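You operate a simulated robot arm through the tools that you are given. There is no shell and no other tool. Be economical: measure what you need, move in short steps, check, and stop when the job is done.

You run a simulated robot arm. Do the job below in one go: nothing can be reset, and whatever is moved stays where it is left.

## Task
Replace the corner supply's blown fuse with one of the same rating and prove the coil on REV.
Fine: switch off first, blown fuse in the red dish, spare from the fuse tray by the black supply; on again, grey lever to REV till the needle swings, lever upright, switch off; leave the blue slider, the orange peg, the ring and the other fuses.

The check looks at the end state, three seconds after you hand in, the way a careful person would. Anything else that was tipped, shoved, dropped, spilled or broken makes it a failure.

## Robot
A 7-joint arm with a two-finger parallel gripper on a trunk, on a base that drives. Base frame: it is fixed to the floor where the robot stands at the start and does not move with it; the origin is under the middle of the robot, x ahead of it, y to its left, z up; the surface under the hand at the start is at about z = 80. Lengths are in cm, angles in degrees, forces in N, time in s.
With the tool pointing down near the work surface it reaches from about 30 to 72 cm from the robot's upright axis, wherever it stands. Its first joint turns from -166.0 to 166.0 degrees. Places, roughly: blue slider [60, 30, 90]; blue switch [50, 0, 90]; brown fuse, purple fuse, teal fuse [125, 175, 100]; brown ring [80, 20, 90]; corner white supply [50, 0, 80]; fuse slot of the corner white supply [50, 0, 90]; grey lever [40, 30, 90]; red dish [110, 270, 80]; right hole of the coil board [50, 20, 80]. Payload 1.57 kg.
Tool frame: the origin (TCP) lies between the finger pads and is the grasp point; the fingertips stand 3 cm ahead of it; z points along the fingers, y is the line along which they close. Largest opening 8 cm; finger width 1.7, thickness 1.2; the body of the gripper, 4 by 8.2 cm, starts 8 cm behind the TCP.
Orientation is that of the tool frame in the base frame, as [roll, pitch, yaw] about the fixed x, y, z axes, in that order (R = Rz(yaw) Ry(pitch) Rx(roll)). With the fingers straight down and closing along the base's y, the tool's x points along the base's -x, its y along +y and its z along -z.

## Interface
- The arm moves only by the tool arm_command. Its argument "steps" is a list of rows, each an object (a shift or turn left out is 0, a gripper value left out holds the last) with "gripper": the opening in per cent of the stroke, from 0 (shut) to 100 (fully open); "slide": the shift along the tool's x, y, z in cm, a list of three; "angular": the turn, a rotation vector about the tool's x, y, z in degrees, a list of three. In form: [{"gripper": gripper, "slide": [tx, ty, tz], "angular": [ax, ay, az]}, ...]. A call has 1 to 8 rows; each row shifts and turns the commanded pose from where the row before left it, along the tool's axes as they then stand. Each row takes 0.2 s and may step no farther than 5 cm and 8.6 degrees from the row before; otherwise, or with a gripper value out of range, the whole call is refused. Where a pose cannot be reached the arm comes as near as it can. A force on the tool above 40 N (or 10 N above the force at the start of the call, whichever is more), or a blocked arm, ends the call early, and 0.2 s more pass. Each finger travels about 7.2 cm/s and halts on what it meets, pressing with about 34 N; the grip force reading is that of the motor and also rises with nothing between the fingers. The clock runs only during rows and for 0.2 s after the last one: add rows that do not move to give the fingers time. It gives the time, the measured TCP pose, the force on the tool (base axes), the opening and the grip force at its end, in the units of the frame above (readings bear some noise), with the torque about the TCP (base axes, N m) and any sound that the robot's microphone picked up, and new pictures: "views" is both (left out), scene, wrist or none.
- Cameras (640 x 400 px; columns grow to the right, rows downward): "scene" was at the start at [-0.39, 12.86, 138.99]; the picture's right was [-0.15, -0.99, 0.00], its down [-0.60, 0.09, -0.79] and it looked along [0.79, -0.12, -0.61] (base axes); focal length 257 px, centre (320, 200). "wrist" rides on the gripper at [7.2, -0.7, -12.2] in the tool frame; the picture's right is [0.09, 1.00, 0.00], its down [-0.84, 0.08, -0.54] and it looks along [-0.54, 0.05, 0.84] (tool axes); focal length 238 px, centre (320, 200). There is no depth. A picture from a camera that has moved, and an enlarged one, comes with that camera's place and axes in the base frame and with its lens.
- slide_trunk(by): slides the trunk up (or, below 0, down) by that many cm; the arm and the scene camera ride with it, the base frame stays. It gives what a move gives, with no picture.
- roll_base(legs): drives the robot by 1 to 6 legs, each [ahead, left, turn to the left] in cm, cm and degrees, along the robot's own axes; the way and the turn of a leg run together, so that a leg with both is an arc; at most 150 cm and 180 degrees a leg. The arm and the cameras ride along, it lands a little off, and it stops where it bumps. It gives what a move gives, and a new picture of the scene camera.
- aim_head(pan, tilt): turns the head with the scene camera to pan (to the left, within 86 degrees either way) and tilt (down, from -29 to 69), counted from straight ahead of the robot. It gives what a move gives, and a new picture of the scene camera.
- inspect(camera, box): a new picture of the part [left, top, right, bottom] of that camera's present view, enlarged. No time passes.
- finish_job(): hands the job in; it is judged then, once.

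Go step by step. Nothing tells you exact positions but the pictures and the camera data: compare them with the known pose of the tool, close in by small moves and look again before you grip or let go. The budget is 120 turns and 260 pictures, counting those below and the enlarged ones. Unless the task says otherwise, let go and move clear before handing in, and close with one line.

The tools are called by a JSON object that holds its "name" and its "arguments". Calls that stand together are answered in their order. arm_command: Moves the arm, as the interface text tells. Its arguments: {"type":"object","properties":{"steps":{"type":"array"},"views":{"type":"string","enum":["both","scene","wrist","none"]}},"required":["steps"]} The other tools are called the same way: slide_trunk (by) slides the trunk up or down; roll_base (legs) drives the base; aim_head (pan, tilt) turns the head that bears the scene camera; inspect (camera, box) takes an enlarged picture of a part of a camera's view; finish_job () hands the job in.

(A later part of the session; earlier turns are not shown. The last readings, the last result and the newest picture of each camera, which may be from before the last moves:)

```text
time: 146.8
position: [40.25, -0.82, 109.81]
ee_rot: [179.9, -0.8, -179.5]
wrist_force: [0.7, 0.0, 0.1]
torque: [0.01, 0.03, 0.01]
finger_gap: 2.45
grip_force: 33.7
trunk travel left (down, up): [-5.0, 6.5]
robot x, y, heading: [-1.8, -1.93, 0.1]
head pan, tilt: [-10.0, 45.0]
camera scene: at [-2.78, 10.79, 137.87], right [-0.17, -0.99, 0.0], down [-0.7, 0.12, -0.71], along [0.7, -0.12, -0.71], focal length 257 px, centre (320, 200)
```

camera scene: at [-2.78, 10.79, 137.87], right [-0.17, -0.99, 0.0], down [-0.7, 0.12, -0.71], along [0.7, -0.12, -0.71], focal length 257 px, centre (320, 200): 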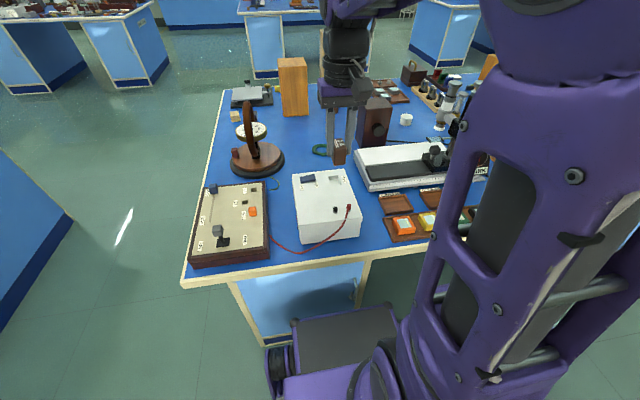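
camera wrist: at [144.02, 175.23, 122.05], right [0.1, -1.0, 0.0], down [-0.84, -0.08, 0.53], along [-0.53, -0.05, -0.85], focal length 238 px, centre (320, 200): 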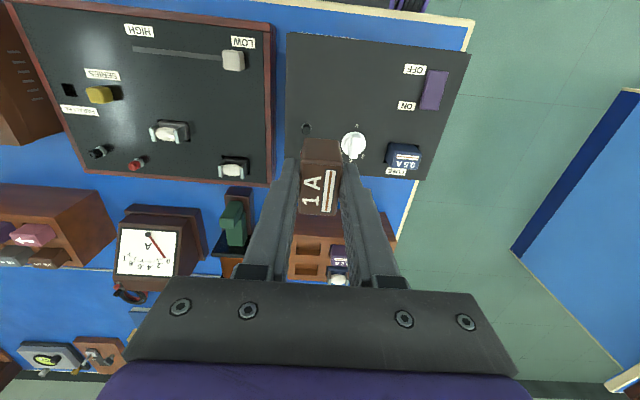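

Back at the bench. I move over the slot (old reference TCP [51.9, -3.6]) with the fuse still high and verify its alignment.

{"name": "arm_command", "arguments": {"steps": [{"slide": [-2.4, -0.5, 0], "angular": [0, 0, 0.3]}, {"slide": [-2.4, -0.6, 0]}, {"slide": [-2.4, -0.6, 1]}, {"slide": [-2.4, -0.6, 2]}, {"slide": [-2.1, -0.5, 2]}, {"slide": [0, 0, 2]}, {}], "views": "none"}}

{"name": "inspect", "arguments": {"camera": "wrist", "box": [240, 80, 400, 240]}}

{"name": "inspect", "arguments": {"camera": "scene", "box": [280, 130, 400, 250]}}

```text
time: 148.4
position: [51.93, -3.63, 102.51]
ee_rot: [180.0, -0.7, -179.9]
wrist_force: [-0.3, 0.4, -0.7]
torque: [-0.03, 0.01, 0.03]
finger_gap: 2.49
grip_force: 34.5
trunk travel left (down, up): [-5.0, 6.5]
robot x, y, heading: [-1.69, -1.79, 0.2]
head pan, tilt: [-10.0, 45.0]
```

```text
2.50 times, centred on (320, 160) of wrist
camera zoom: at [44.73, -4.45, 114.86], right [-0.1, 1.0, 0.0], down [0.84, 0.08, 0.53], along [0.53, 0.05, -0.85], focal length 596 px, centre (320, 300)
```

zoom: 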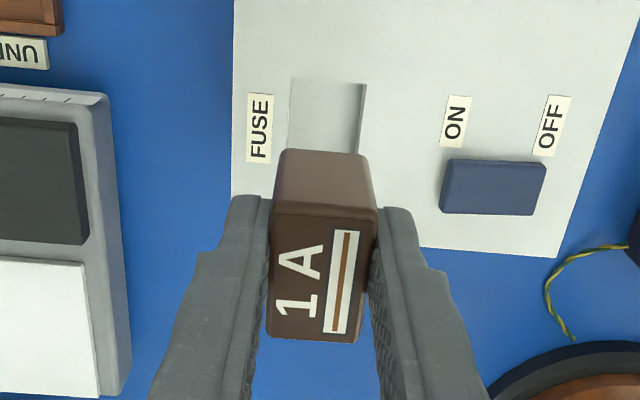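

```text
3.33 times, centred on (340, 190) of scene
camera zoom: at [-2.77, 10.78, 137.87], right [-0.17, -0.99, 0.0], down [-0.7, 0.12, -0.71], along [0.7, -0.12, -0.71], focal length 856 px, centre (253, 233)
```

zoom: 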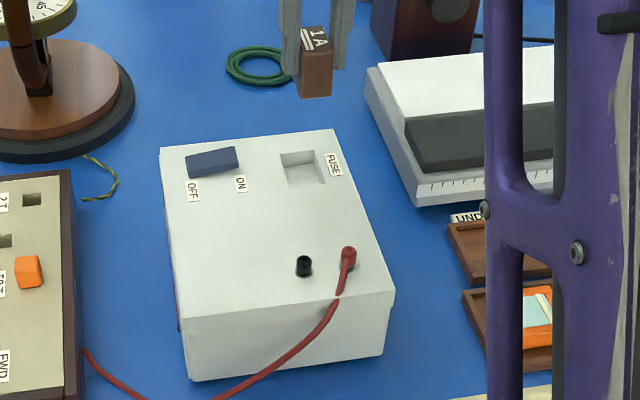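

Slot spans x from ~50.05 and y −5.2…−2.05 (centre −3.62), and the fuse is well aligned in y. I nudge x by +0.15, remove the 0.7° tilt, and go down to just above the panel.

{"name": "arm_command", "arguments": {"steps": [{"slide": [-0.15, 0, 0], "angular": [0, -0.7, 0]}, {"slide": [0, 0, 2]}, {"slide": [0, 0, 2.5]}, {"slide": [0, 0, 2]}, {"slide": [0, 0, 1.2]}, {}], "views": "none"}}

{"name": "inspect", "arguments": {"camera": "wrist", "box": [260, 100, 380, 220]}}

{"name": "inspect", "arguments": {"camera": "scene", "box": [290, 140, 370, 220]}}

```text
time: 149.8
position: [52.04, -3.51, 94.87]
ee_rot: [179.8, 0.0, -179.8]
wrist_force: [0.0, 0.7, 0.6]
torque: [0.03, -0.02, 0.03]
finger_gap: 2.49
grip_force: 33.3
trunk travel left (down, up): [-5.0, 6.5]
robot x, y, heading: [-1.69, -2.11, 0.1]
head pan, tilt: [-10.0, 45.0]
```

```text
3.33 times, centred on (320, 160) of wrist
camera zoom: at [44.78, -4.35, 106.93], right [-0.1, 1.0, 0.0], down [0.84, 0.08, 0.54], along [0.54, 0.05, -0.84], focal length 794 px, centre (320, 333)
```

zoom: 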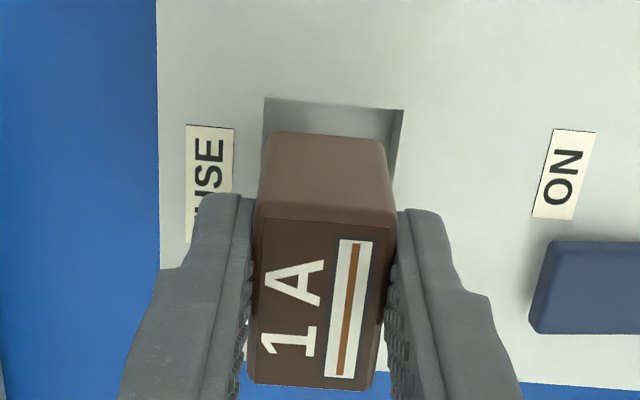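

```text
5.00 times, centred on (330, 180) of scene
camera zoom: at [-2.77, 10.78, 137.87], right [-0.17, -0.99, 0.0], down [-0.7, 0.12, -0.71], along [0.7, -0.12, -0.71], focal length 1284 px, centre (270, 300)
```

zoom: 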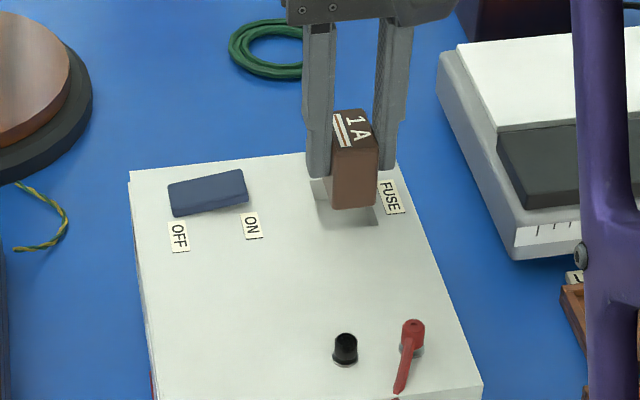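

The fuse's front edge is 0.2 inside the slot edge, and it needs about +0.12 in y. Lowering gently in.

{"name": "arm_command", "arguments": {"steps": [{"slide": [0, 0.12, 0.6]}, {"slide": [0, 0, 0.5]}, {"slide": [0, 0, 0.4]}, {"slide": [0, 0, 0.3]}, {}], "views": "none"}}

{"name": "inspect", "arguments": {"camera": "wrist", "box": [260, 100, 380, 220]}}

{"name": "inspect", "arguments": {"camera": "scene", "box": [290, 140, 370, 220]}}

```text
time: 151.0
position: [52.07, -3.42, 93.22]
ee_rot: [179.9, 0.0, -179.7]
wrist_force: [-0.5, 0.6, 0.3]
torque: [-0.02, -0.02, -0.02]
finger_gap: 2.5
grip_force: 34.5
trunk travel left (down, up): [-5.0, 6.5]
robot x, y, heading: [-2.13, -1.99, 0.1]
head pan, tilt: [-10.0, 45.0]
```

```text
3.33 times, centred on (320, 160) of wrist
camera zoom: at [44.71, -4.17, 105.29], right [-0.1, 1.0, 0.0], down [0.84, 0.08, 0.54], along [0.54, 0.05, -0.84], focal length 794 px, centre (320, 333)
```

zoom: 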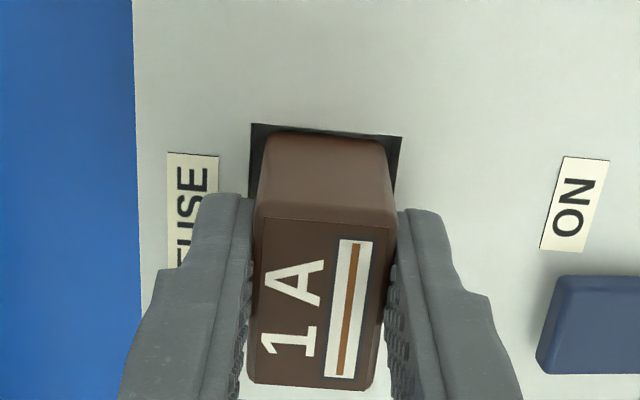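

```text
5.00 times, centred on (330, 180) of scene
camera zoom: at [-2.78, 10.78, 137.87], right [-0.17, -0.99, 0.0], down [-0.7, 0.12, -0.71], along [0.7, -0.12, -0.71], focal length 1284 px, centre (270, 300)
```

zoom: 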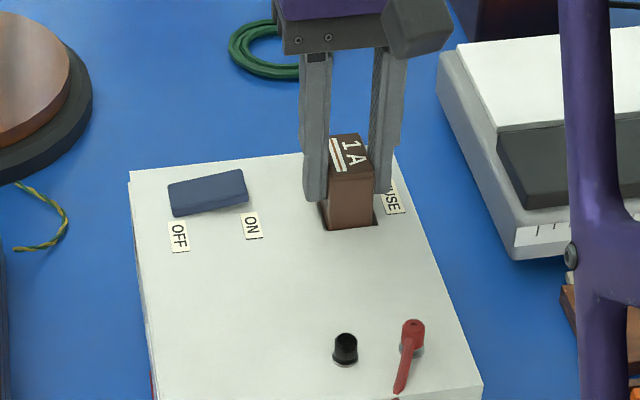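

It's entering the slot freely and is centred. I press it down to the seat.

{"name": "arm_command", "arguments": {"steps": [{"slide": [0, 0, 0.25]}, {"slide": [0, 0, 0.2]}, {"slide": [0, 0, 0.2]}, {"slide": [0, 0, 0.15]}, {}], "views": "none"}}

{"name": "inspect", "arguments": {"camera": "wrist", "box": [260, 100, 380, 220]}}

```text
time: 152.2
position: [52.04, -3.33, 92.35]
ee_rot: [179.9, 0.0, -179.8]
wrist_force: [-0.8, 0.1, -0.6]
torque: [-0.01, 0.06, -0.01]
finger_gap: 2.48
grip_force: 33.8
trunk travel left (down, up): [-5.0, 6.5]
robot x, y, heading: [-1.91, -1.85, 0.2]
head pan, tilt: [-10.0, 45.0]
```

```text
3.33 times, centred on (320, 160) of wrist
camera zoom: at [44.73, -4.13, 104.49], right [-0.1, 1.0, 0.0], down [0.84, 0.08, 0.54], along [0.54, 0.05, -0.84], focal length 794 px, centre (320, 333)
```

zoom: 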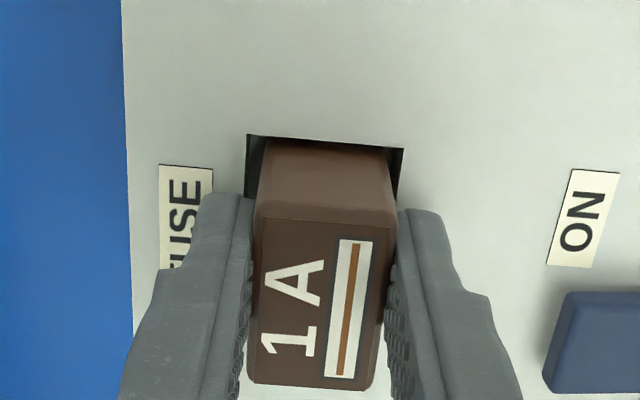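

{"name": "arm_command", "arguments": {"steps": [{"slide": [0, 0, 0.2]}, {"slide": [0, 0, 0.2]}, {"slide": [0, 0, 0.15]}, {}], "views": "none"}}

```text
time: 153.2
position: [51.97, -3.28, 92.11]
ee_rot: [179.9, 0.3, -179.8]
wrist_force: [-0.6, -0.2, 24.3]
torque: [0.0, 0.1, 0.0]
finger_gap: 2.48
grip_force: 34.1
trunk travel left (down, up): [-5.0, 6.5]
robot x, y, heading: [-1.74, -1.97, -0.1]
head pan, tilt: [-10.0, 45.0]
```

Contact at 24 N: the fuse is at the bottom or the tips are on the panel. I ease off, release and look.

{"name": "arm_command", "arguments": {"steps": [{"slide": [0, 0, -0.3]}, {"gripper": 55}, {}, {"slide": [0, 0, -1]}, {"slide": [0, 0, -3]}, {"slide": [0, 0, -4]}, {}], "views": "none"}}

{"name": "inspect", "arguments": {"camera": "wrist", "box": [230, 70, 430, 230]}}

{"name": "inspect", "arguments": {"camera": "scene", "box": [290, 140, 370, 220]}}

```text
time: 154.8
position: [52.25, -3.53, 100.15]
ee_rot: [179.9, 0.0, -179.9]
wrist_force: [0.0, -0.5, -0.2]
torque: [0.01, 0.0, -0.02]
finger_gap: 4.4
grip_force: 0.0
trunk travel left (down, up): [-5.0, 6.5]
robot x, y, heading: [-1.84, -1.94, -0.1]
head pan, tilt: [-10.0, 45.0]
```

```text
2.50 times, centred on (330, 150) of wrist
camera zoom: at [44.87, -4.33, 112.26], right [-0.1, 1.0, 0.0], down [0.84, 0.08, 0.54], along [0.54, 0.05, -0.84], focal length 596 px, centre (295, 325)
```

zoom: 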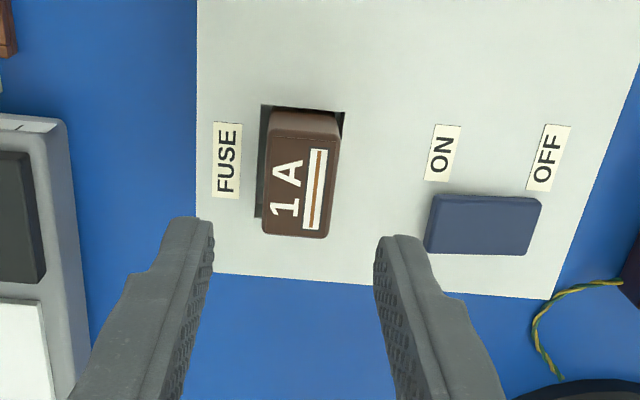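

```text
5.00 times, centred on (330, 180) of scene
camera zoom: at [-2.79, 10.78, 137.87], right [-0.17, -0.99, 0.0], down [-0.7, 0.12, -0.71], along [0.7, -0.12, -0.71], focal length 1284 px, centre (270, 300)
```

zoom: 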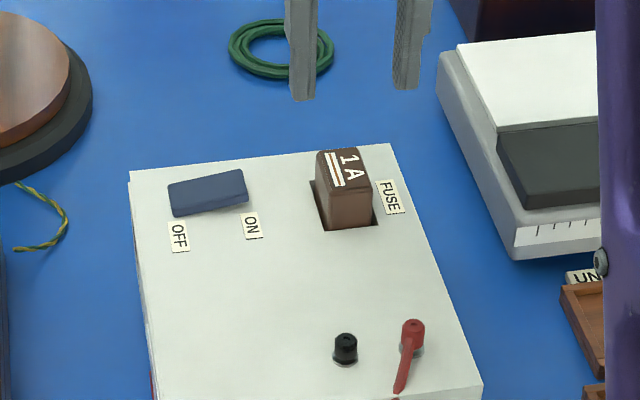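

The 1 A fuse sits in the slot just as the old one did. Now I switch on: fingers shut, over the ON end at about [53.5, 2.3], and press.

{"name": "arm_command", "arguments": {"steps": [{"gripper": 0, "slide": [-0.6, 2.9, 0]}, {"slide": [-0.65, 2.9, 0]}, {}, {"slide": [0, 0, 3]}, {"slide": [0, 0, 2.5]}, {"slide": [0, 0, 0.8]}, {"slide": [0, 0, 0.5]}, {"slide": [0, 0, 0.4]}], "views": "none"}}

{"name": "inspect", "arguments": {"camera": "wrist", "box": [200, 100, 440, 250]}}

```text
time: 156.6
position: [53.19, 2.5, 93.02]
ee_rot: [179.9, 0.0, -179.8]
wrist_force: [-0.5, -0.7, -0.1]
torque: [-0.03, -0.02, -0.03]
finger_gap: 0.0
grip_force: 21.3
trunk travel left (down, up): [-5.0, 6.5]
robot x, y, heading: [-2.15, -1.88, 0.1]
head pan, tilt: [-10.0, 45.0]
```

```text
2.67 times, centred on (320, 175) of wrist
camera zoom: at [45.93, 1.69, 105.12], right [-0.1, 1.0, 0.0], down [0.84, 0.08, 0.54], along [0.54, 0.05, -0.84], focal length 636 px, centre (320, 267)
```

zoom: 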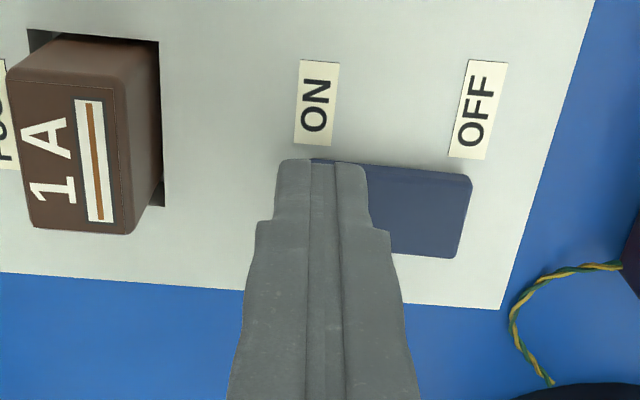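

The rocker seems to have flipped easily. I press a bit more for its stop, then lift and look.

{"name": "arm_command", "arguments": {"steps": [{"slide": [0, 0, 0.2]}, {"slide": [0, 0, 0.2]}, {"slide": [0, 0, 0.2]}], "views": "none"}}

{"name": "arm_command", "arguments": {"steps": [{"slide": [0, 0, -0.5]}, {"slide": [0, 0, -3]}, {"slide": [3, 1, -4]}, {"slide": [3, 3, -3]}], "views": "scene"}}

{"name": "inspect", "arguments": {"camera": "scene", "box": [290, 140, 370, 220]}}

{"name": "inspect", "arguments": {"camera": "wrist", "box": [200, 100, 440, 250]}}

```text
time: 157.4
position: [53.18, 2.5, 92.87]
ee_rot: [179.8, 0.5, -179.9]
wrist_force: [-2.4, 1.2, 34.2]
torque: [0.41, 0.18, 0.02]
finger_gap: 0.01
grip_force: 21.5
trunk travel left (down, up): [-5.0, 6.5]
robot x, y, heading: [-1.88, -1.78, 0.2]
head pan, tilt: [-10.0, 45.0]
```

```text
refused: row 3 steps farther than a row can; nothing moved
```

```text
5.00 times, centred on (330, 180) of scene
camera zoom: at [-3.03, 10.77, 137.93], right [-0.17, -0.99, 0.0], down [-0.69, 0.12, -0.71], along [0.7, -0.12, -0.71], focal length 1284 px, centre (270, 300)
```

zoom: 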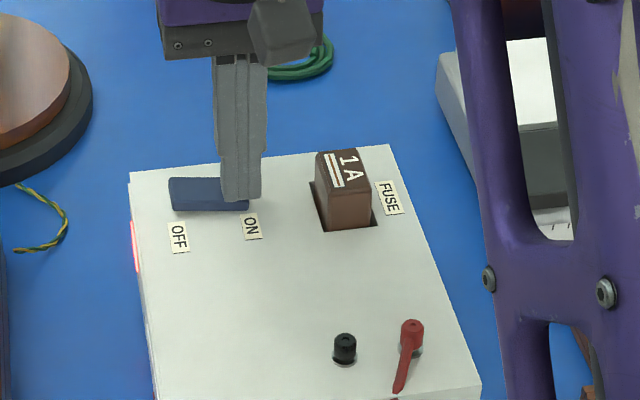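

```text
2.67 times, centred on (320, 175) of wrist
camera zoom: at [45.81, 1.67, 104.92], right [-0.1, 1.0, 0.0], down [0.83, 0.08, 0.55], along [0.55, 0.06, -0.84], focal length 636 px, centre (320, 267)
```

zoom: 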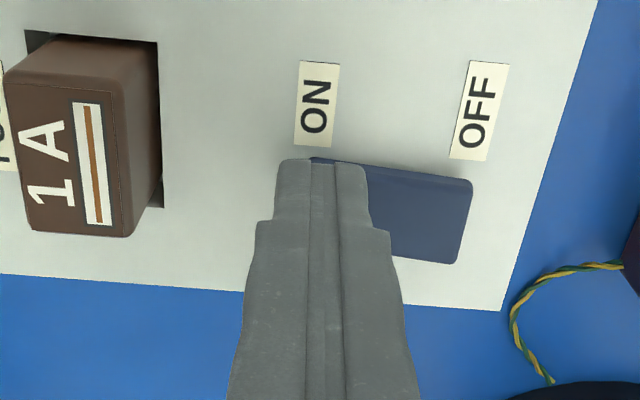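

The red pilot light glows, so the supply is on and the new fuse works. I lift off and move above the grey lever at about [37.7, 27.7].

{"name": "arm_command", "arguments": {"steps": [{"slide": [0, 0, -0.5]}, {"slide": [0, 0, -3.5]}, {"slide": [0, 0, -4]}, {"slide": [3, 1, -3.5]}, {"slide": [3, 3, -2]}, {"slide": [3, 3.5, 0]}, {"slide": [3, 3.8, 0]}, {"slide": [3, 3.8, 0]}], "views": "none"}}

{"name": "arm_command", "arguments": {"steps": [{"gripper": 70, "slide": [0, 3.5, 0]}, {"slide": [0, 3.5, 0]}, {"slide": [0, 3.2, 0]}, {}], "views": "both"}}

{"name": "inspect", "arguments": {"camera": "wrist", "box": [200, 80, 440, 230]}}

{"name": "inspect", "arguments": {"camera": "scene", "box": [180, 90, 340, 280]}}

```text
time: 159.2
position: [38.04, 17.25, 105.95]
ee_rot: [179.9, 0.0, -179.9]
wrist_force: [-0.2, 0.0, -0.1]
torque: [0.01, 0.07, 0.04]
finger_gap: 0.0
grip_force: 21.3
trunk travel left (down, up): [-5.0, 6.5]
robot x, y, heading: [-1.62, -2.11, 0.3]
head pan, tilt: [-10.0, 45.0]
```

```text
time: 160.2
position: [38.13, 27.7, 105.82]
ee_rot: [179.9, 0.0, -179.9]
wrist_force: [-0.5, 0.9, -0.8]
torque: [0.03, 0.03, -0.04]
finger_gap: 5.62
grip_force: 0.0
trunk travel left (down, up): [-5.0, 6.5]
robot x, y, heading: [-1.77, -1.77, 0.2]
head pan, tilt: [-10.0, 45.0]
camera scene: at [-2.78, 10.79, 137.87], right [-0.17, -0.99, 0.0], down [-0.7, 0.12, -0.71], along [0.7, -0.12, -0.71], focal length 257 px, centre (320, 200)
camera wrist: at [30.78, 26.9, 117.98], right [-0.1, 1.0, 0.0], down [0.84, 0.08, 0.54], along [0.54, 0.05, -0.84], focal length 238 px, centre (320, 200)
```

scene: 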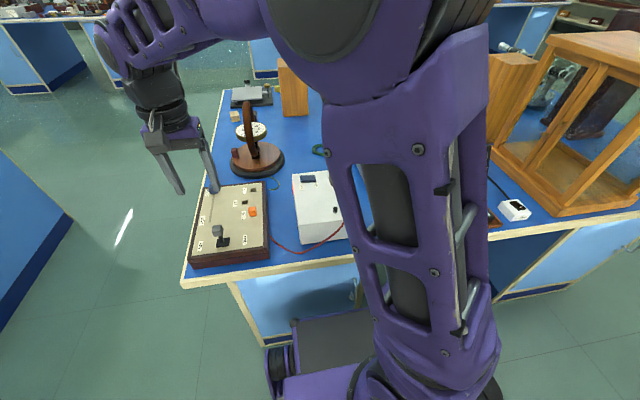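
wrist: 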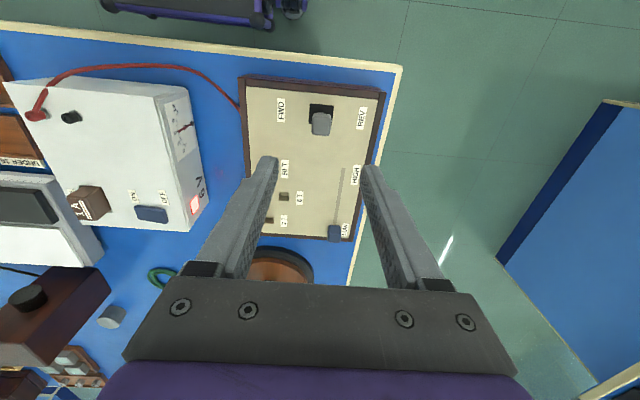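

```text
2.67 times, centred on (320, 155) of wrist
camera zoom: at [30.78, 26.9, 117.98], right [-0.1, 1.0, 0.0], down [0.84, 0.08, 0.54], along [0.54, 0.05, -0.84], focal length 636 px, centre (320, 320)
```

zoom: 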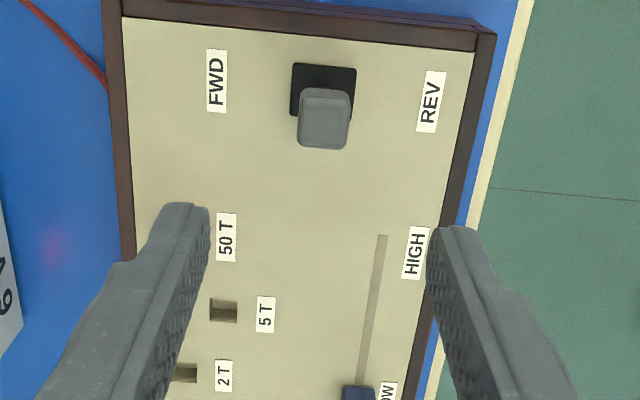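

```text
2.11 times, centred on (260, 185) of scene
camera zoom: at [-2.78, 10.79, 137.87], right [-0.17, -0.99, 0.0], down [-0.7, 0.12, -0.71], along [0.7, -0.12, -0.71], focal length 541 px, centre (446, 232)
```

zoom: 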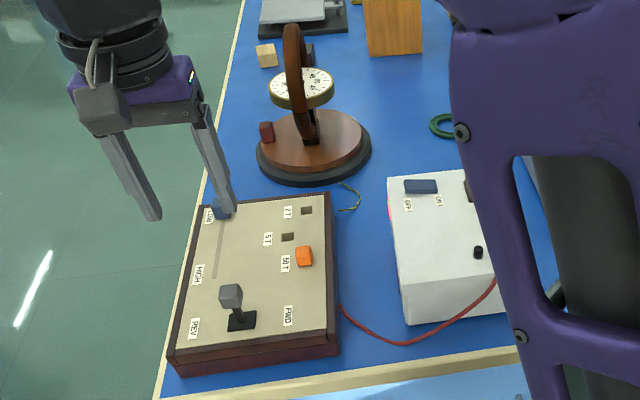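

The lever stands upright: pivot ≈ [38.2, 27.8, 86], knob ≈ 2.1 wide, centre z ≈ 91, and REV is toward +y. I descend to straddle the knob.

{"name": "arm_command", "arguments": {"steps": [{"gripper": 60, "slide": [0.2, 0.1, 3]}, {"slide": [0, 0, 3]}, {"slide": [0, 0, 2.5]}, {"slide": [0, 0, 1]}, {}], "views": "none"}}

{"name": "inspect", "arguments": {"camera": "wrist", "box": [200, 80, 440, 230]}}

{"name": "inspect", "arguments": {"camera": "scene", "box": [180, 170, 280, 280]}}

```text
time: 161.4
position: [38.09, 27.87, 96.46]
ee_rot: [179.9, 0.0, -179.8]
wrist_force: [0.2, -0.3, 0.6]
torque: [0.0, -0.02, -0.03]
finger_gap: 4.79
grip_force: 0.0
trunk travel left (down, up): [-5.0, 6.5]
robot x, y, heading: [-1.79, -2.11, 0.0]
head pan, tilt: [-10.0, 45.0]
```

```text
2.67 times, centred on (320, 155) of wrist
camera zoom: at [30.7, 27.07, 108.61], right [-0.1, 1.0, 0.0], down [0.84, 0.08, 0.54], along [0.54, 0.05, -0.84], focal length 636 px, centre (320, 320)
```

zoom: 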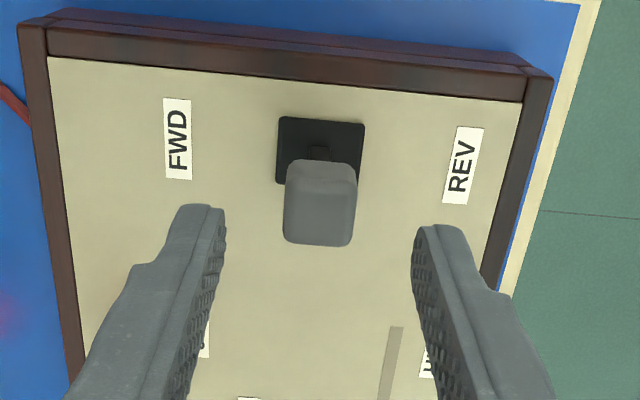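

```text
3.64 times, centred on (230, 225) of scene
camera zoom: at [-2.78, 10.78, 137.87], right [-0.17, -0.99, 0.0], down [-0.7, 0.12, -0.71], along [0.7, -0.12, -0.71], focal length 934 px, centre (647, 109)
```

zoom: 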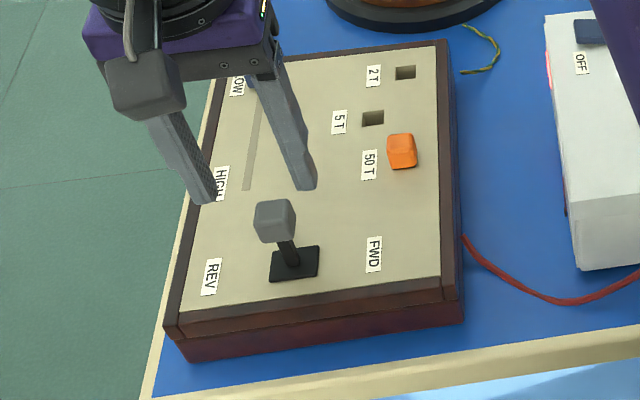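

The knob is centred between the fingers. I lower 3.4 and grip it softly; then I check the forces.

{"name": "arm_command", "arguments": {"steps": [{"slide": [0.05, -0.1, 1.8]}, {"slide": [0, 0, 1.6]}, {"gripper": 30}, {"gripper": 20}, {}, {}], "views": "none"}}

{"name": "inspect", "arguments": {"camera": "wrist", "box": [240, 100, 400, 220]}}

{"name": "inspect", "arguments": {"camera": "scene", "box": [180, 90, 300, 280]}}

```text
time: 162.8
position: [37.87, 27.7, 93.06]
ee_rot: [179.8, 0.0, -179.8]
wrist_force: [-0.9, 1.9, -1.7]
torque: [0.16, -0.19, -0.44]
finger_gap: 2.19
grip_force: 35.1
trunk travel left (down, up): [-5.0, 6.5]
robot x, y, heading: [-1.45, -2.33, 0.1]
head pan, tilt: [-10.0, 45.0]
```

```text
3.33 times, centred on (320, 160) of wrist
camera zoom: at [30.54, 26.85, 105.11], right [-0.1, 1.0, 0.0], down [0.84, 0.08, 0.54], along [0.54, 0.05, -0.84], focal length 794 px, centre (320, 333)
```

zoom: 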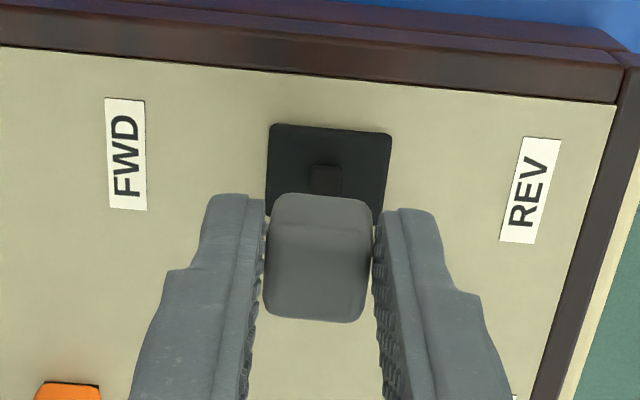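

```text
2.11 times, centred on (240, 185) of scene
camera zoom: at [-2.79, 10.81, 137.87], right [-0.17, -0.99, 0.0], down [-0.7, 0.12, -0.71], along [0.7, -0.12, -0.71], focal length 541 px, centre (488, 232)
```

zoom: 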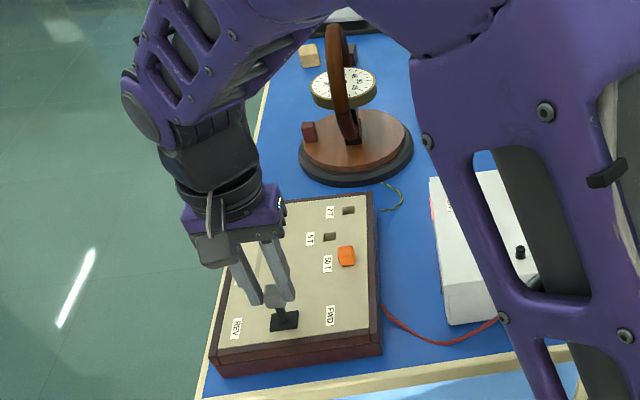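

The knob is held; the upright reference is TCP [37.87, 27.75, 93.06]. I take a baseline view of the compass dial, then swing the lever toward REV in an arc.

{"name": "inspect", "arguments": {"camera": "scene", "box": [225, 95, 295, 150]}}

{"name": "arm_command", "arguments": {"steps": [{"slide": [0, 0.62, 0.03], "angular": [5, 0, 0]}, {"slide": [0, 0.62, 0.03], "angular": [5, 0, 0]}, {"slide": [0, 0.62, 0.03], "angular": [5, 0, 0]}], "views": "none"}}

{"name": "inspect", "arguments": {"camera": "scene", "box": [180, 90, 300, 280]}}

```text
7.27 times, centred on (260, 122) of scene
camera zoom: at [-2.79, 10.81, 137.87], right [-0.17, -0.99, 0.0], down [-0.7, 0.12, -0.71], along [0.7, -0.12, -0.71], focal length 1868 px, centre (756, 764)
```

zoom: 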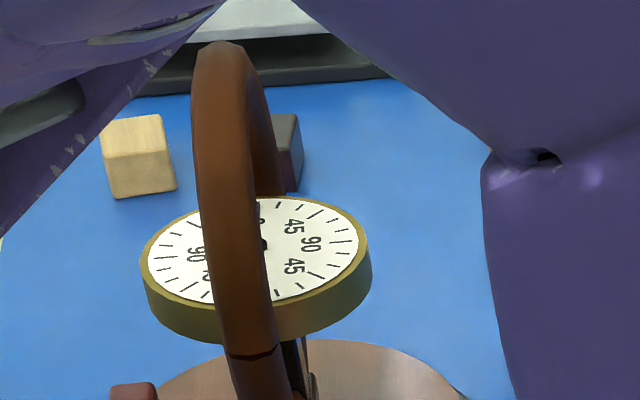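

```text
time: 163.6
position: [37.88, 29.62, 92.77]
ee_rot: [-165.1, 0.0, -179.7]
wrist_force: [-1.1, 12.4, 3.0]
torque: [0.95, 0.64, -0.51]
finger_gap: 2.18
grip_force: 34.7
trunk travel left (down, up): [-5.0, 6.5]
robot x, y, heading: [-1.37, -2.09, -0.2]
head pan, tilt: [-10.0, 45.0]
```

```text
2.11 times, centred on (240, 185) of scene
camera zoom: at [-2.81, 10.84, 137.88], right [-0.17, -0.99, 0.0], down [-0.7, 0.12, -0.71], along [0.7, -0.12, -0.71], focal length 541 px, centre (488, 232)
```

zoom: 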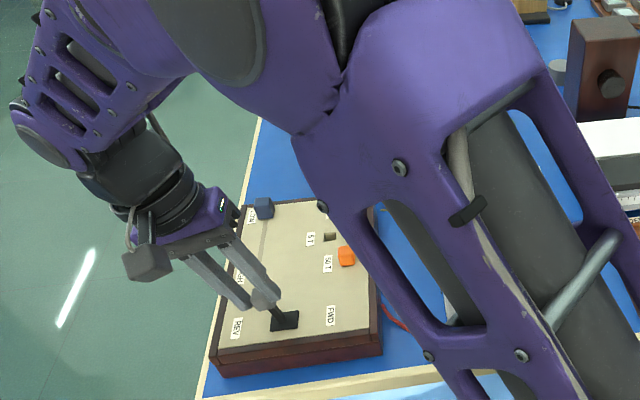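

The lever is following; the arm blocks the dial for now. I continue to REV and shift the head for a view of the dial.

{"name": "arm_command", "arguments": {"steps": [{"slide": [0, 0.62, 0.03], "angular": [5, 0, 0]}, {"slide": [0, 0.62, 0.03], "angular": [5, 0, 0]}, {}], "views": "wrist"}}

{"name": "aim_head", "arguments": {"pan": 20, "tilt": 35}}

```text
time: 164.4
position: [37.97, 30.8, 92.48]
ee_rot: [-155.2, 0.2, -179.8]
wrist_force: [-3.4, 16.8, 16.7]
torque: [0.76, -0.01, -0.28]
finger_gap: 2.27
grip_force: 35.4
trunk travel left (down, up): [-5.0, 6.5]
robot x, y, heading: [-1.95, -2.31, 0.2]
head pan, tilt: [-10.0, 45.0]
camera wrist: at [30.47, 35.25, 103.73], right [-0.09, 0.9, -0.42], down [0.83, 0.3, 0.46], along [0.54, -0.3, -0.78], focal length 238 px, centre (320, 200)
```

wrist: 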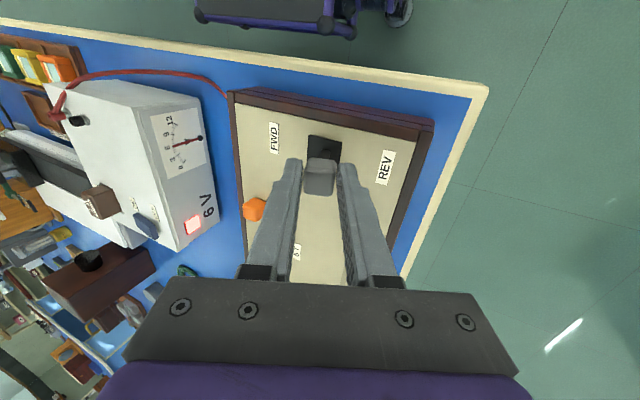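

```text
time: 165.4
position: [37.72, 30.72, 92.62]
ee_rot: [-155.2, 0.2, -179.8]
wrist_force: [-1.8, 17.0, 24.2]
torque: [0.52, -0.21, -0.15]
finger_gap: 2.25
grip_force: 35.0
trunk travel left (down, up): [-5.0, 6.5]
robot x, y, heading: [-1.7, -2.01, 0.1]
head pan, tilt: [20.0, 35.0]
camera scene: at [-2.66, 15.22, 139.36], right [0.34, -0.94, 0.0], down [-0.54, -0.2, -0.82], along [0.77, 0.28, -0.57], focal length 257 px, centre (320, 200)
```

scene: 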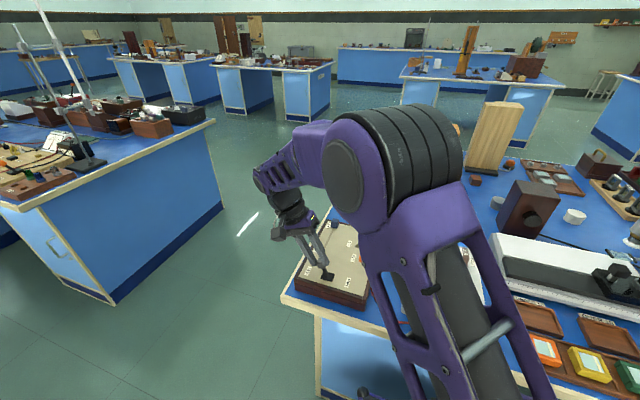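

I check the lever angle close up.

{"name": "inspect", "arguments": {"camera": "scene", "box": [270, 200, 390, 320]}}

{"name": "inspect", "arguments": {"camera": "wrist", "box": [150, 80, 450, 260]}}

```text
3.33 times, centred on (330, 260) of scene
camera zoom: at [-2.66, 15.22, 139.36], right [0.34, -0.94, 0.0], down [-0.54, -0.2, -0.82], along [0.77, 0.28, -0.57], focal length 856 px, centre (287, 0)
```

zoom: 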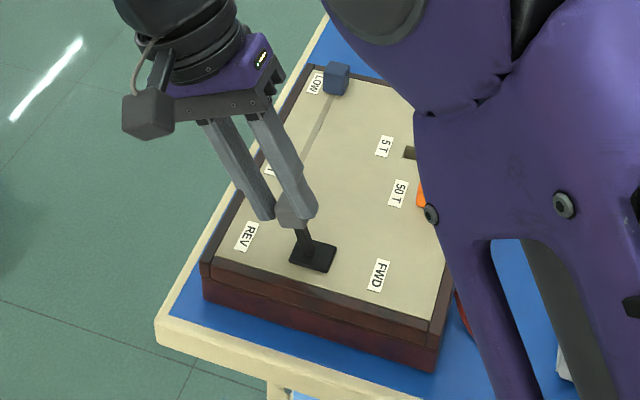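

```text
2.13 times, centred on (300, 170) of wrist
camera zoom: at [30.48, 35.17, 103.74], right [-0.09, 0.9, -0.42], down [0.83, 0.3, 0.46], along [0.54, -0.3, -0.78], focal length 508 px, centre (363, 264)
```

zoom: 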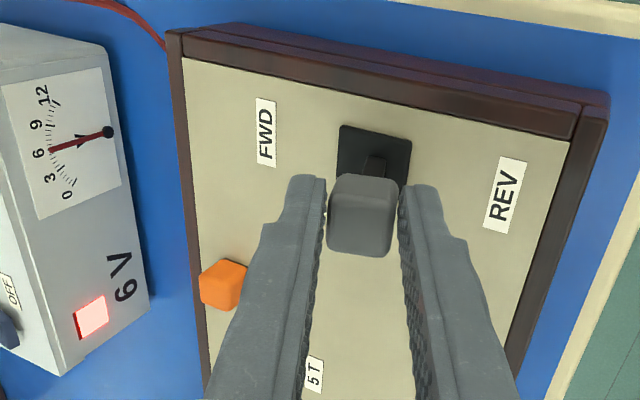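

The lever is tilted toward REV, but I can't tell whether it's at its stop. I go a little further while relieving the downward push.

{"name": "arm_command", "arguments": {"steps": [{"slide": [0, 0.3, -0.2], "angular": [2.5, 0, 0]}, {"slide": [0, 0.3, -0.1], "angular": [2.5, 0, 0]}, {}], "views": "none"}}

{"name": "inspect", "arguments": {"camera": "wrist", "box": [150, 80, 450, 260]}}

```text
time: 166.2
position: [37.78, 31.36, 92.12]
ee_rot: [-149.9, 0.0, -179.7]
wrist_force: [1.5, 11.9, 2.8]
torque: [0.85, -0.88, 0.12]
finger_gap: 2.28
grip_force: 35.5
trunk travel left (down, up): [-5.0, 6.5]
robot x, y, heading: [-1.76, -1.54, 0.0]
head pan, tilt: [20.0, 35.0]
```

```text
2.13 times, centred on (300, 170) of wrist
camera zoom: at [30.52, 36.76, 103.05], right [-0.1, 0.86, -0.5], down [0.84, 0.34, 0.43], along [0.54, -0.37, -0.75], focal length 508 px, centre (363, 264)
```

zoom: 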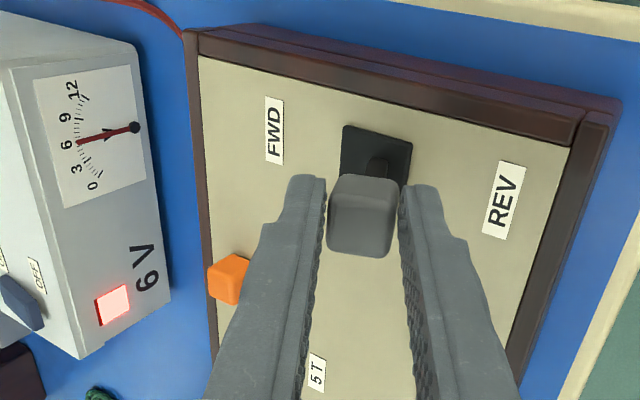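

{"name": "arm_command", "arguments": {"steps": [{"slide": [0, 0.3, 0], "angular": [2.5, 0, 0]}, {"slide": [0, 0.3, 0], "angular": [2.5, 0, 0]}, {}], "views": "none"}}

{"name": "aim_head", "arguments": {"pan": -45, "tilt": 40}}

```text
time: 167.0
position: [37.82, 31.9, 92.02]
ee_rot: [-145.0, -0.1, -179.9]
wrist_force: [-2.5, 10.1, -4.9]
torque: [0.87, 0.34, -0.49]
finger_gap: 2.33
grip_force: 35.5
trunk travel left (down, up): [-5.0, 6.5]
robot x, y, heading: [-1.63, -1.97, 0.1]
head pan, tilt: [20.0, 35.0]
```

```text
time: 168.3
position: [37.94, 31.82, 91.95]
ee_rot: [-145.0, 0.0, -179.7]
wrist_force: [-10.3, 1.6, -15.3]
torque: [0.63, -0.01, -0.44]
finger_gap: 2.33
grip_force: 35.7
trunk travel left (down, up): [-5.0, 6.5]
robot x, y, heading: [-2.11, -1.99, -0.3]
head pan, tilt: [-45.0, 40.0]
camera scene: at [-4.77, 6.25, 138.59], right [-0.71, -0.71, 0.0], down [-0.46, 0.45, -0.77], along [0.54, -0.54, -0.64], focal length 257 px, centre (320, 200)
```

scene: 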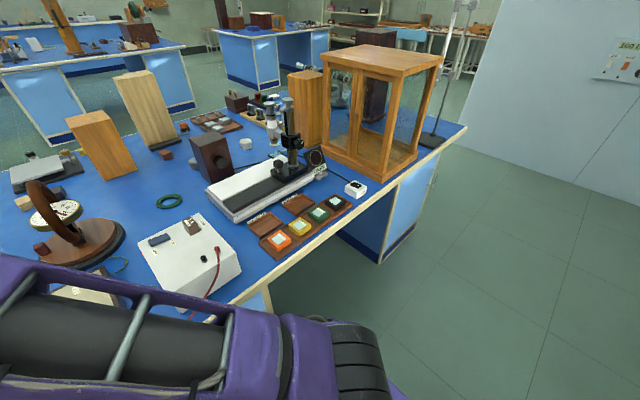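

The dial is visible now. I zoom in on it.

{"name": "inspect", "arguments": {"camera": "scene", "box": [10, 170, 110, 250]}}

{"name": "inspect", "arguments": {"camera": "wrist", "box": [150, 80, 450, 260]}}

```text
5.00 times, centred on (60, 210) of scene
camera zoom: at [-4.77, 6.25, 138.59], right [-0.71, -0.71, 0.0], down [-0.46, 0.45, -0.77], along [0.54, -0.54, -0.64], focal length 1284 px, centre (1620, 150)
```

zoom: 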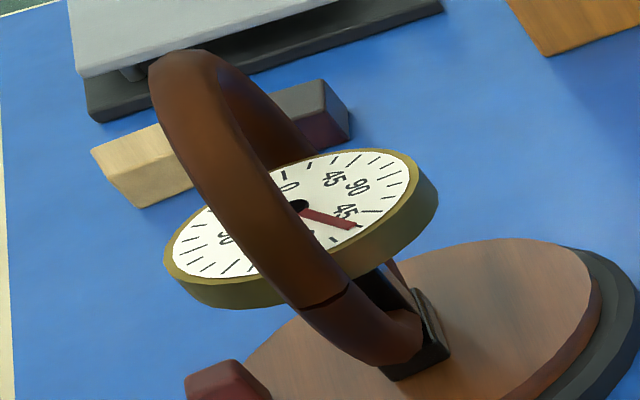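

```text
2.13 times, centred on (300, 170) of wrist
camera zoom: at [30.54, 38.19, 102.31], right [-0.1, 0.82, -0.57], down [0.84, 0.38, 0.4], along [0.54, -0.44, -0.72], focal length 508 px, centre (363, 264)
```

zoom: 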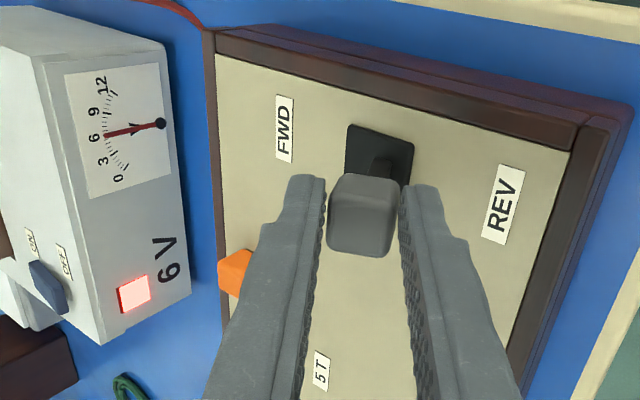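

The compass needle has swung well off zero, so the coil is proven on REV. I bring the lever back along the arc to upright.

{"name": "arm_command", "arguments": {"steps": [{"slide": [0, -0.58, 0.05], "angular": [-5, 0, 0]}, {"slide": [0, -0.58, 0.05], "angular": [-5, 0, 0]}, {"slide": [0, -0.6, 0.03], "angular": [-5, 0, 0]}, {"slide": [0, -0.6, 0.03], "angular": [-5, 0, 0]}, {"slide": [0, -0.6, 0.03], "angular": [-5, 0, 0]}, {"slide": [0, -0.6, 0], "angular": [-5, 0, 0]}, {}], "views": "none"}}

```text
time: 169.9
position: [37.94, 28.57, 93.1]
ee_rot: [-175.1, -0.1, -179.8]
wrist_force: [-9.1, 1.3, -21.3]
torque: [0.23, 0.09, -0.57]
finger_gap: 2.18
grip_force: 34.3
trunk travel left (down, up): [-5.0, 6.5]
robot x, y, heading: [-1.29, -2.06, 0.1]
head pan, tilt: [-45.0, 40.0]
```

{"name": "arm_command", "arguments": {"steps": [{"slide": [0, -0.4, 0.15], "angular": [-2.5, 0, 0]}, {"slide": [0, -0.4, 0.1], "angular": [-2.5, 0, 0]}, {}], "views": "wrist"}}

{"name": "aim_head", "arguments": {"pan": -10, "tilt": 45}}

{"name": "inspect", "arguments": {"camera": "scene", "box": [180, 190, 300, 290]}}

{"name": "inspect", "arguments": {"camera": "wrist", "box": [240, 100, 400, 220]}}

```text
time: 170.7
position: [37.76, 27.78, 93.22]
ee_rot: [179.7, 0.0, -179.9]
wrist_force: [-9.8, 3.0, 6.5]
torque: [0.25, 1.17, -0.18]
finger_gap: 2.18
grip_force: 34.8
trunk travel left (down, up): [-5.0, 6.5]
robot x, y, heading: [-1.51, -1.78, 0.1]
head pan, tilt: [-45.0, 40.0]
camera wrist: at [30.54, 27.04, 105.34], right [-0.1, 1.0, 0.0], down [0.84, 0.08, 0.54], along [0.54, 0.06, -0.84], focal length 238 px, centre (320, 200)
```

wrist: 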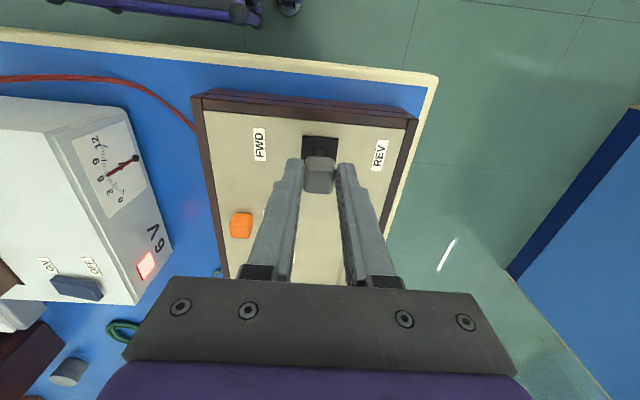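

```text
time: 171.8
position: [37.88, 27.86, 93.25]
ee_rot: [179.6, 0.1, -179.8]
wrist_force: [-8.2, 5.7, 20.6]
torque: [0.55, 0.31, -0.48]
finger_gap: 2.17
grip_force: 34.5
trunk travel left (down, up): [-5.0, 6.5]
robot x, y, heading: [-1.7, -2.03, 0.3]
head pan, tilt: [-10.0, 45.0]
camera scene: at [-2.94, 10.75, 137.89], right [-0.17, -0.98, 0.0], down [-0.7, 0.12, -0.71], along [0.7, -0.12, -0.71], focal length 257 px, centre (320, 200)
```

scene: 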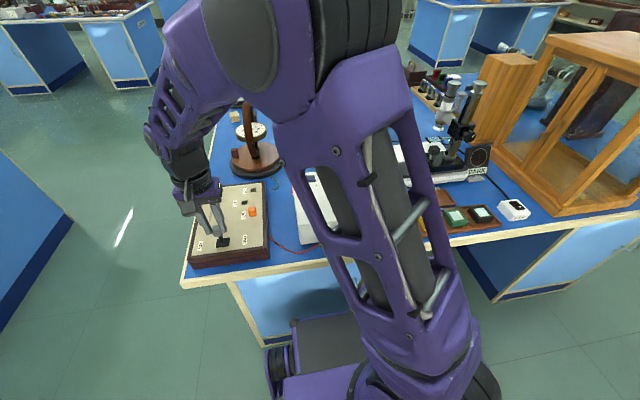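

```text
4.00 times, centred on (240, 240) of scene
camera zoom: at [-2.94, 10.75, 137.89], right [-0.17, -0.98, 0.0], down [-0.7, 0.12, -0.71], along [0.7, -0.12, -0.71], focal length 1028 px, centre (640, 40)
```

zoom: 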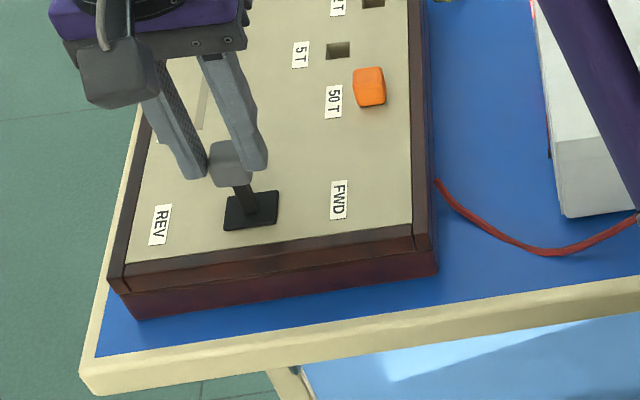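

```text
3.33 times, centred on (320, 160) of wrist
camera zoom: at [30.52, 27.02, 105.32], right [-0.1, 1.0, 0.0], down [0.83, 0.08, 0.55], along [0.54, 0.06, -0.84], focal length 794 px, centre (320, 333)
```

zoom: 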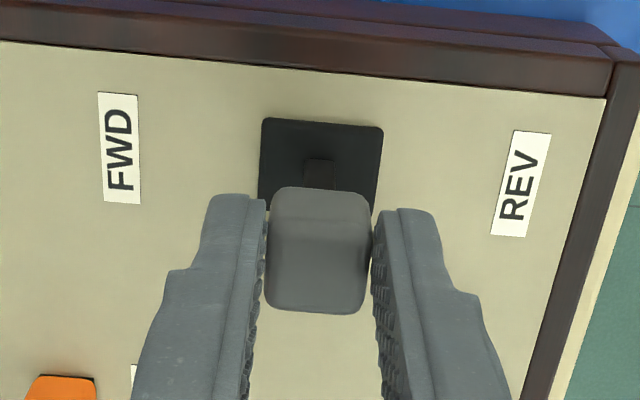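

The lever is back near upright, about 0.1 toward REV versus the reference. I correct that, relieve the vertical force, open and lift clear.

{"name": "arm_command", "arguments": {"steps": [{"slide": [0, -0.15, -0.2]}, {}, {"gripper": 55}, {}, {"slide": [0, 0, -3]}, {"slide": [0, 0, -4]}, {"slide": [0, 0, -4]}, {}], "views": "none"}}

{"name": "inspect", "arguments": {"camera": "scene", "box": [180, 190, 300, 290]}}

{"name": "inspect", "arguments": {"camera": "wrist", "box": [200, 80, 440, 230]}}

{"name": "inspect", "arguments": {"camera": "scene", "box": [220, 90, 300, 150]}}

```text
time: 173.6
position: [37.82, 27.39, 104.24]
ee_rot: [179.9, 0.1, -179.9]
wrist_force: [-0.3, -0.3, 0.9]
torque: [0.0, 0.02, 0.0]
finger_gap: 4.4
grip_force: 0.0
trunk travel left (down, up): [-5.0, 6.5]
robot x, y, heading: [-1.81, -1.99, -0.0]
head pan, tilt: [-10.0, 45.0]
```

```text
4.00 times, centred on (240, 240) of scene
camera zoom: at [-2.79, 10.78, 137.87], right [-0.17, -0.99, 0.0], down [-0.7, 0.12, -0.71], along [0.7, -0.12, -0.71], focal length 1028 px, centre (640, 40)
```

zoom: 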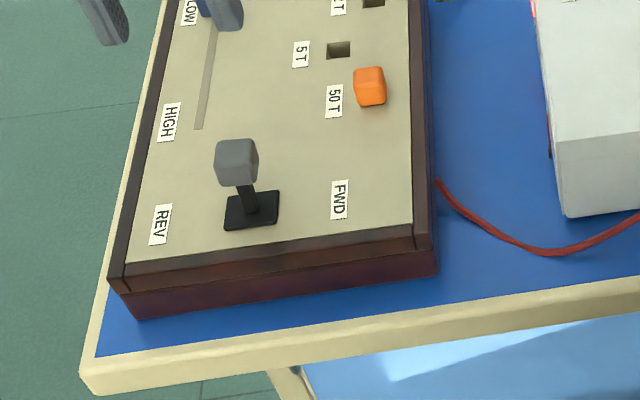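

```text
2.67 times, centred on (320, 155) of wrist
camera zoom: at [30.57, 26.65, 116.41], right [-0.1, 1.0, 0.0], down [0.84, 0.08, 0.54], along [0.54, 0.05, -0.84], focal length 636 px, centre (320, 320)
```

zoom: 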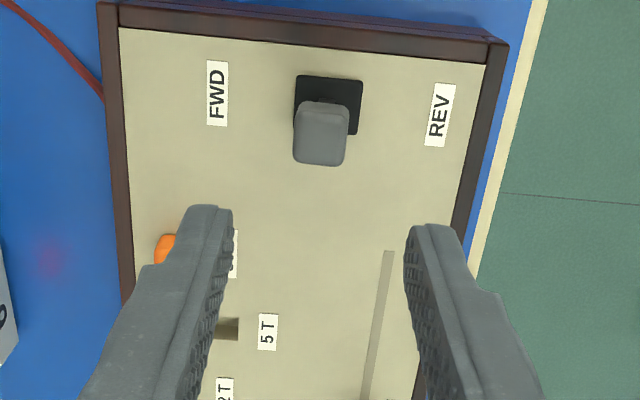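

```text
6.67 times, centred on (260, 120) of scene
camera zoom: at [-2.79, 10.78, 137.87], right [-0.17, -0.99, 0.0], down [-0.7, 0.12, -0.71], along [0.7, -0.12, -0.71], focal length 1713 px, centre (720, 733)
```

zoom: 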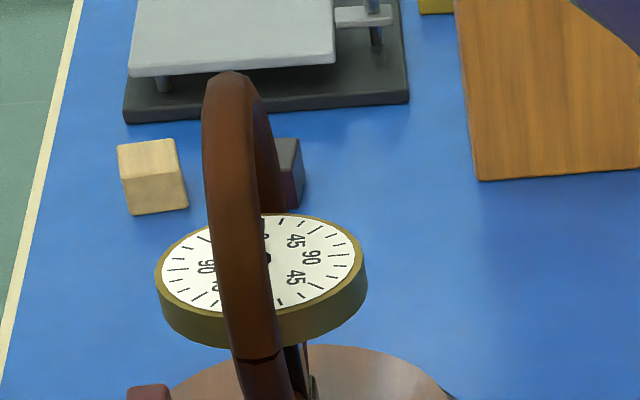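

The needle is back at zero. The knob sits about 0.35 toward FWD from true upright (knob y ≈ 27.4, pivot 27.7), so I regrip and centre it.

{"name": "arm_command", "arguments": {"steps": [{"slide": [0, 0.37, 4]}, {"slide": [0, 0, 4]}, {"slide": [0, 0, 3]}, {"gripper": 30}, {"gripper": 20}, {}, {}], "views": "none"}}

```text
time: 175.2
position: [37.84, 27.87, 93.26]
ee_rot: [179.8, -0.1, -179.7]
wrist_force: [-0.9, 0.1, -3.9]
torque: [-0.01, -0.99, -0.18]
finger_gap: 2.17
grip_force: 34.6
trunk travel left (down, up): [-5.0, 6.5]
robot x, y, heading: [-2.16, -1.64, 0.0]
head pan, tilt: [-10.0, 45.0]
```

Low side force at y ≈ 27.8. I release, lift and check.

{"name": "arm_command", "arguments": {"steps": [{"gripper": 55}, {}, {"slide": [0, 0, -3]}, {"slide": [0, 0, -4]}, {"slide": [0, 0, -4]}, {}], "views": "none"}}

{"name": "inspect", "arguments": {"camera": "scene", "box": [180, 190, 300, 290]}}

{"name": "inspect", "arguments": {"camera": "wrist", "box": [200, 80, 440, 230]}}

```text
time: 176.6
position: [37.82, 27.9, 104.29]
ee_rot: [180.0, 0.0, -179.8]
wrist_force: [-0.2, 0.0, 0.4]
torque: [0.02, 0.0, 0.03]
finger_gap: 4.41
grip_force: 0.0
trunk travel left (down, up): [-5.0, 6.5]
robot x, y, heading: [-2.0, -1.43, 0.0]
head pan, tilt: [-10.0, 45.0]
```

```text
4.00 times, centred on (240, 240) of scene
camera zoom: at [-2.79, 10.78, 137.87], right [-0.17, -0.99, 0.0], down [-0.7, 0.12, -0.71], along [0.7, -0.12, -0.71], focal length 1028 px, centre (640, 40)
```

zoom: 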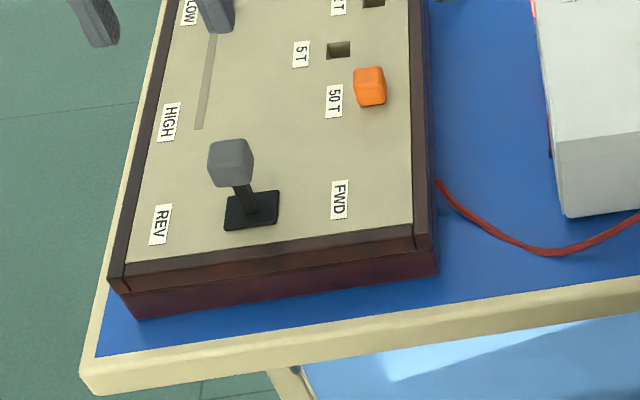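

```text
2.67 times, centred on (320, 155) of wrist
camera zoom: at [30.52, 27.08, 116.4], right [-0.1, 1.0, 0.0], down [0.84, 0.08, 0.54], along [0.54, 0.05, -0.84], focal length 636 px, centre (320, 320)
```

zoom: 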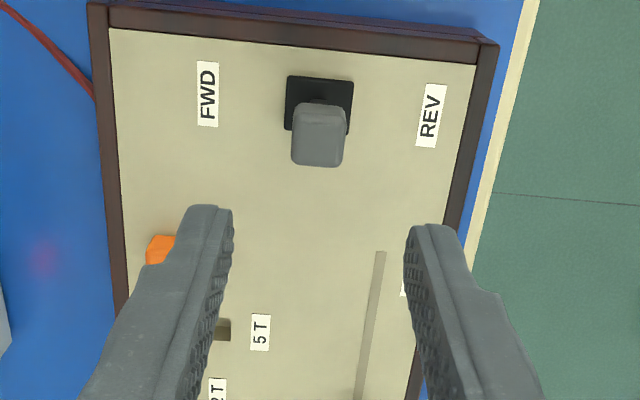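

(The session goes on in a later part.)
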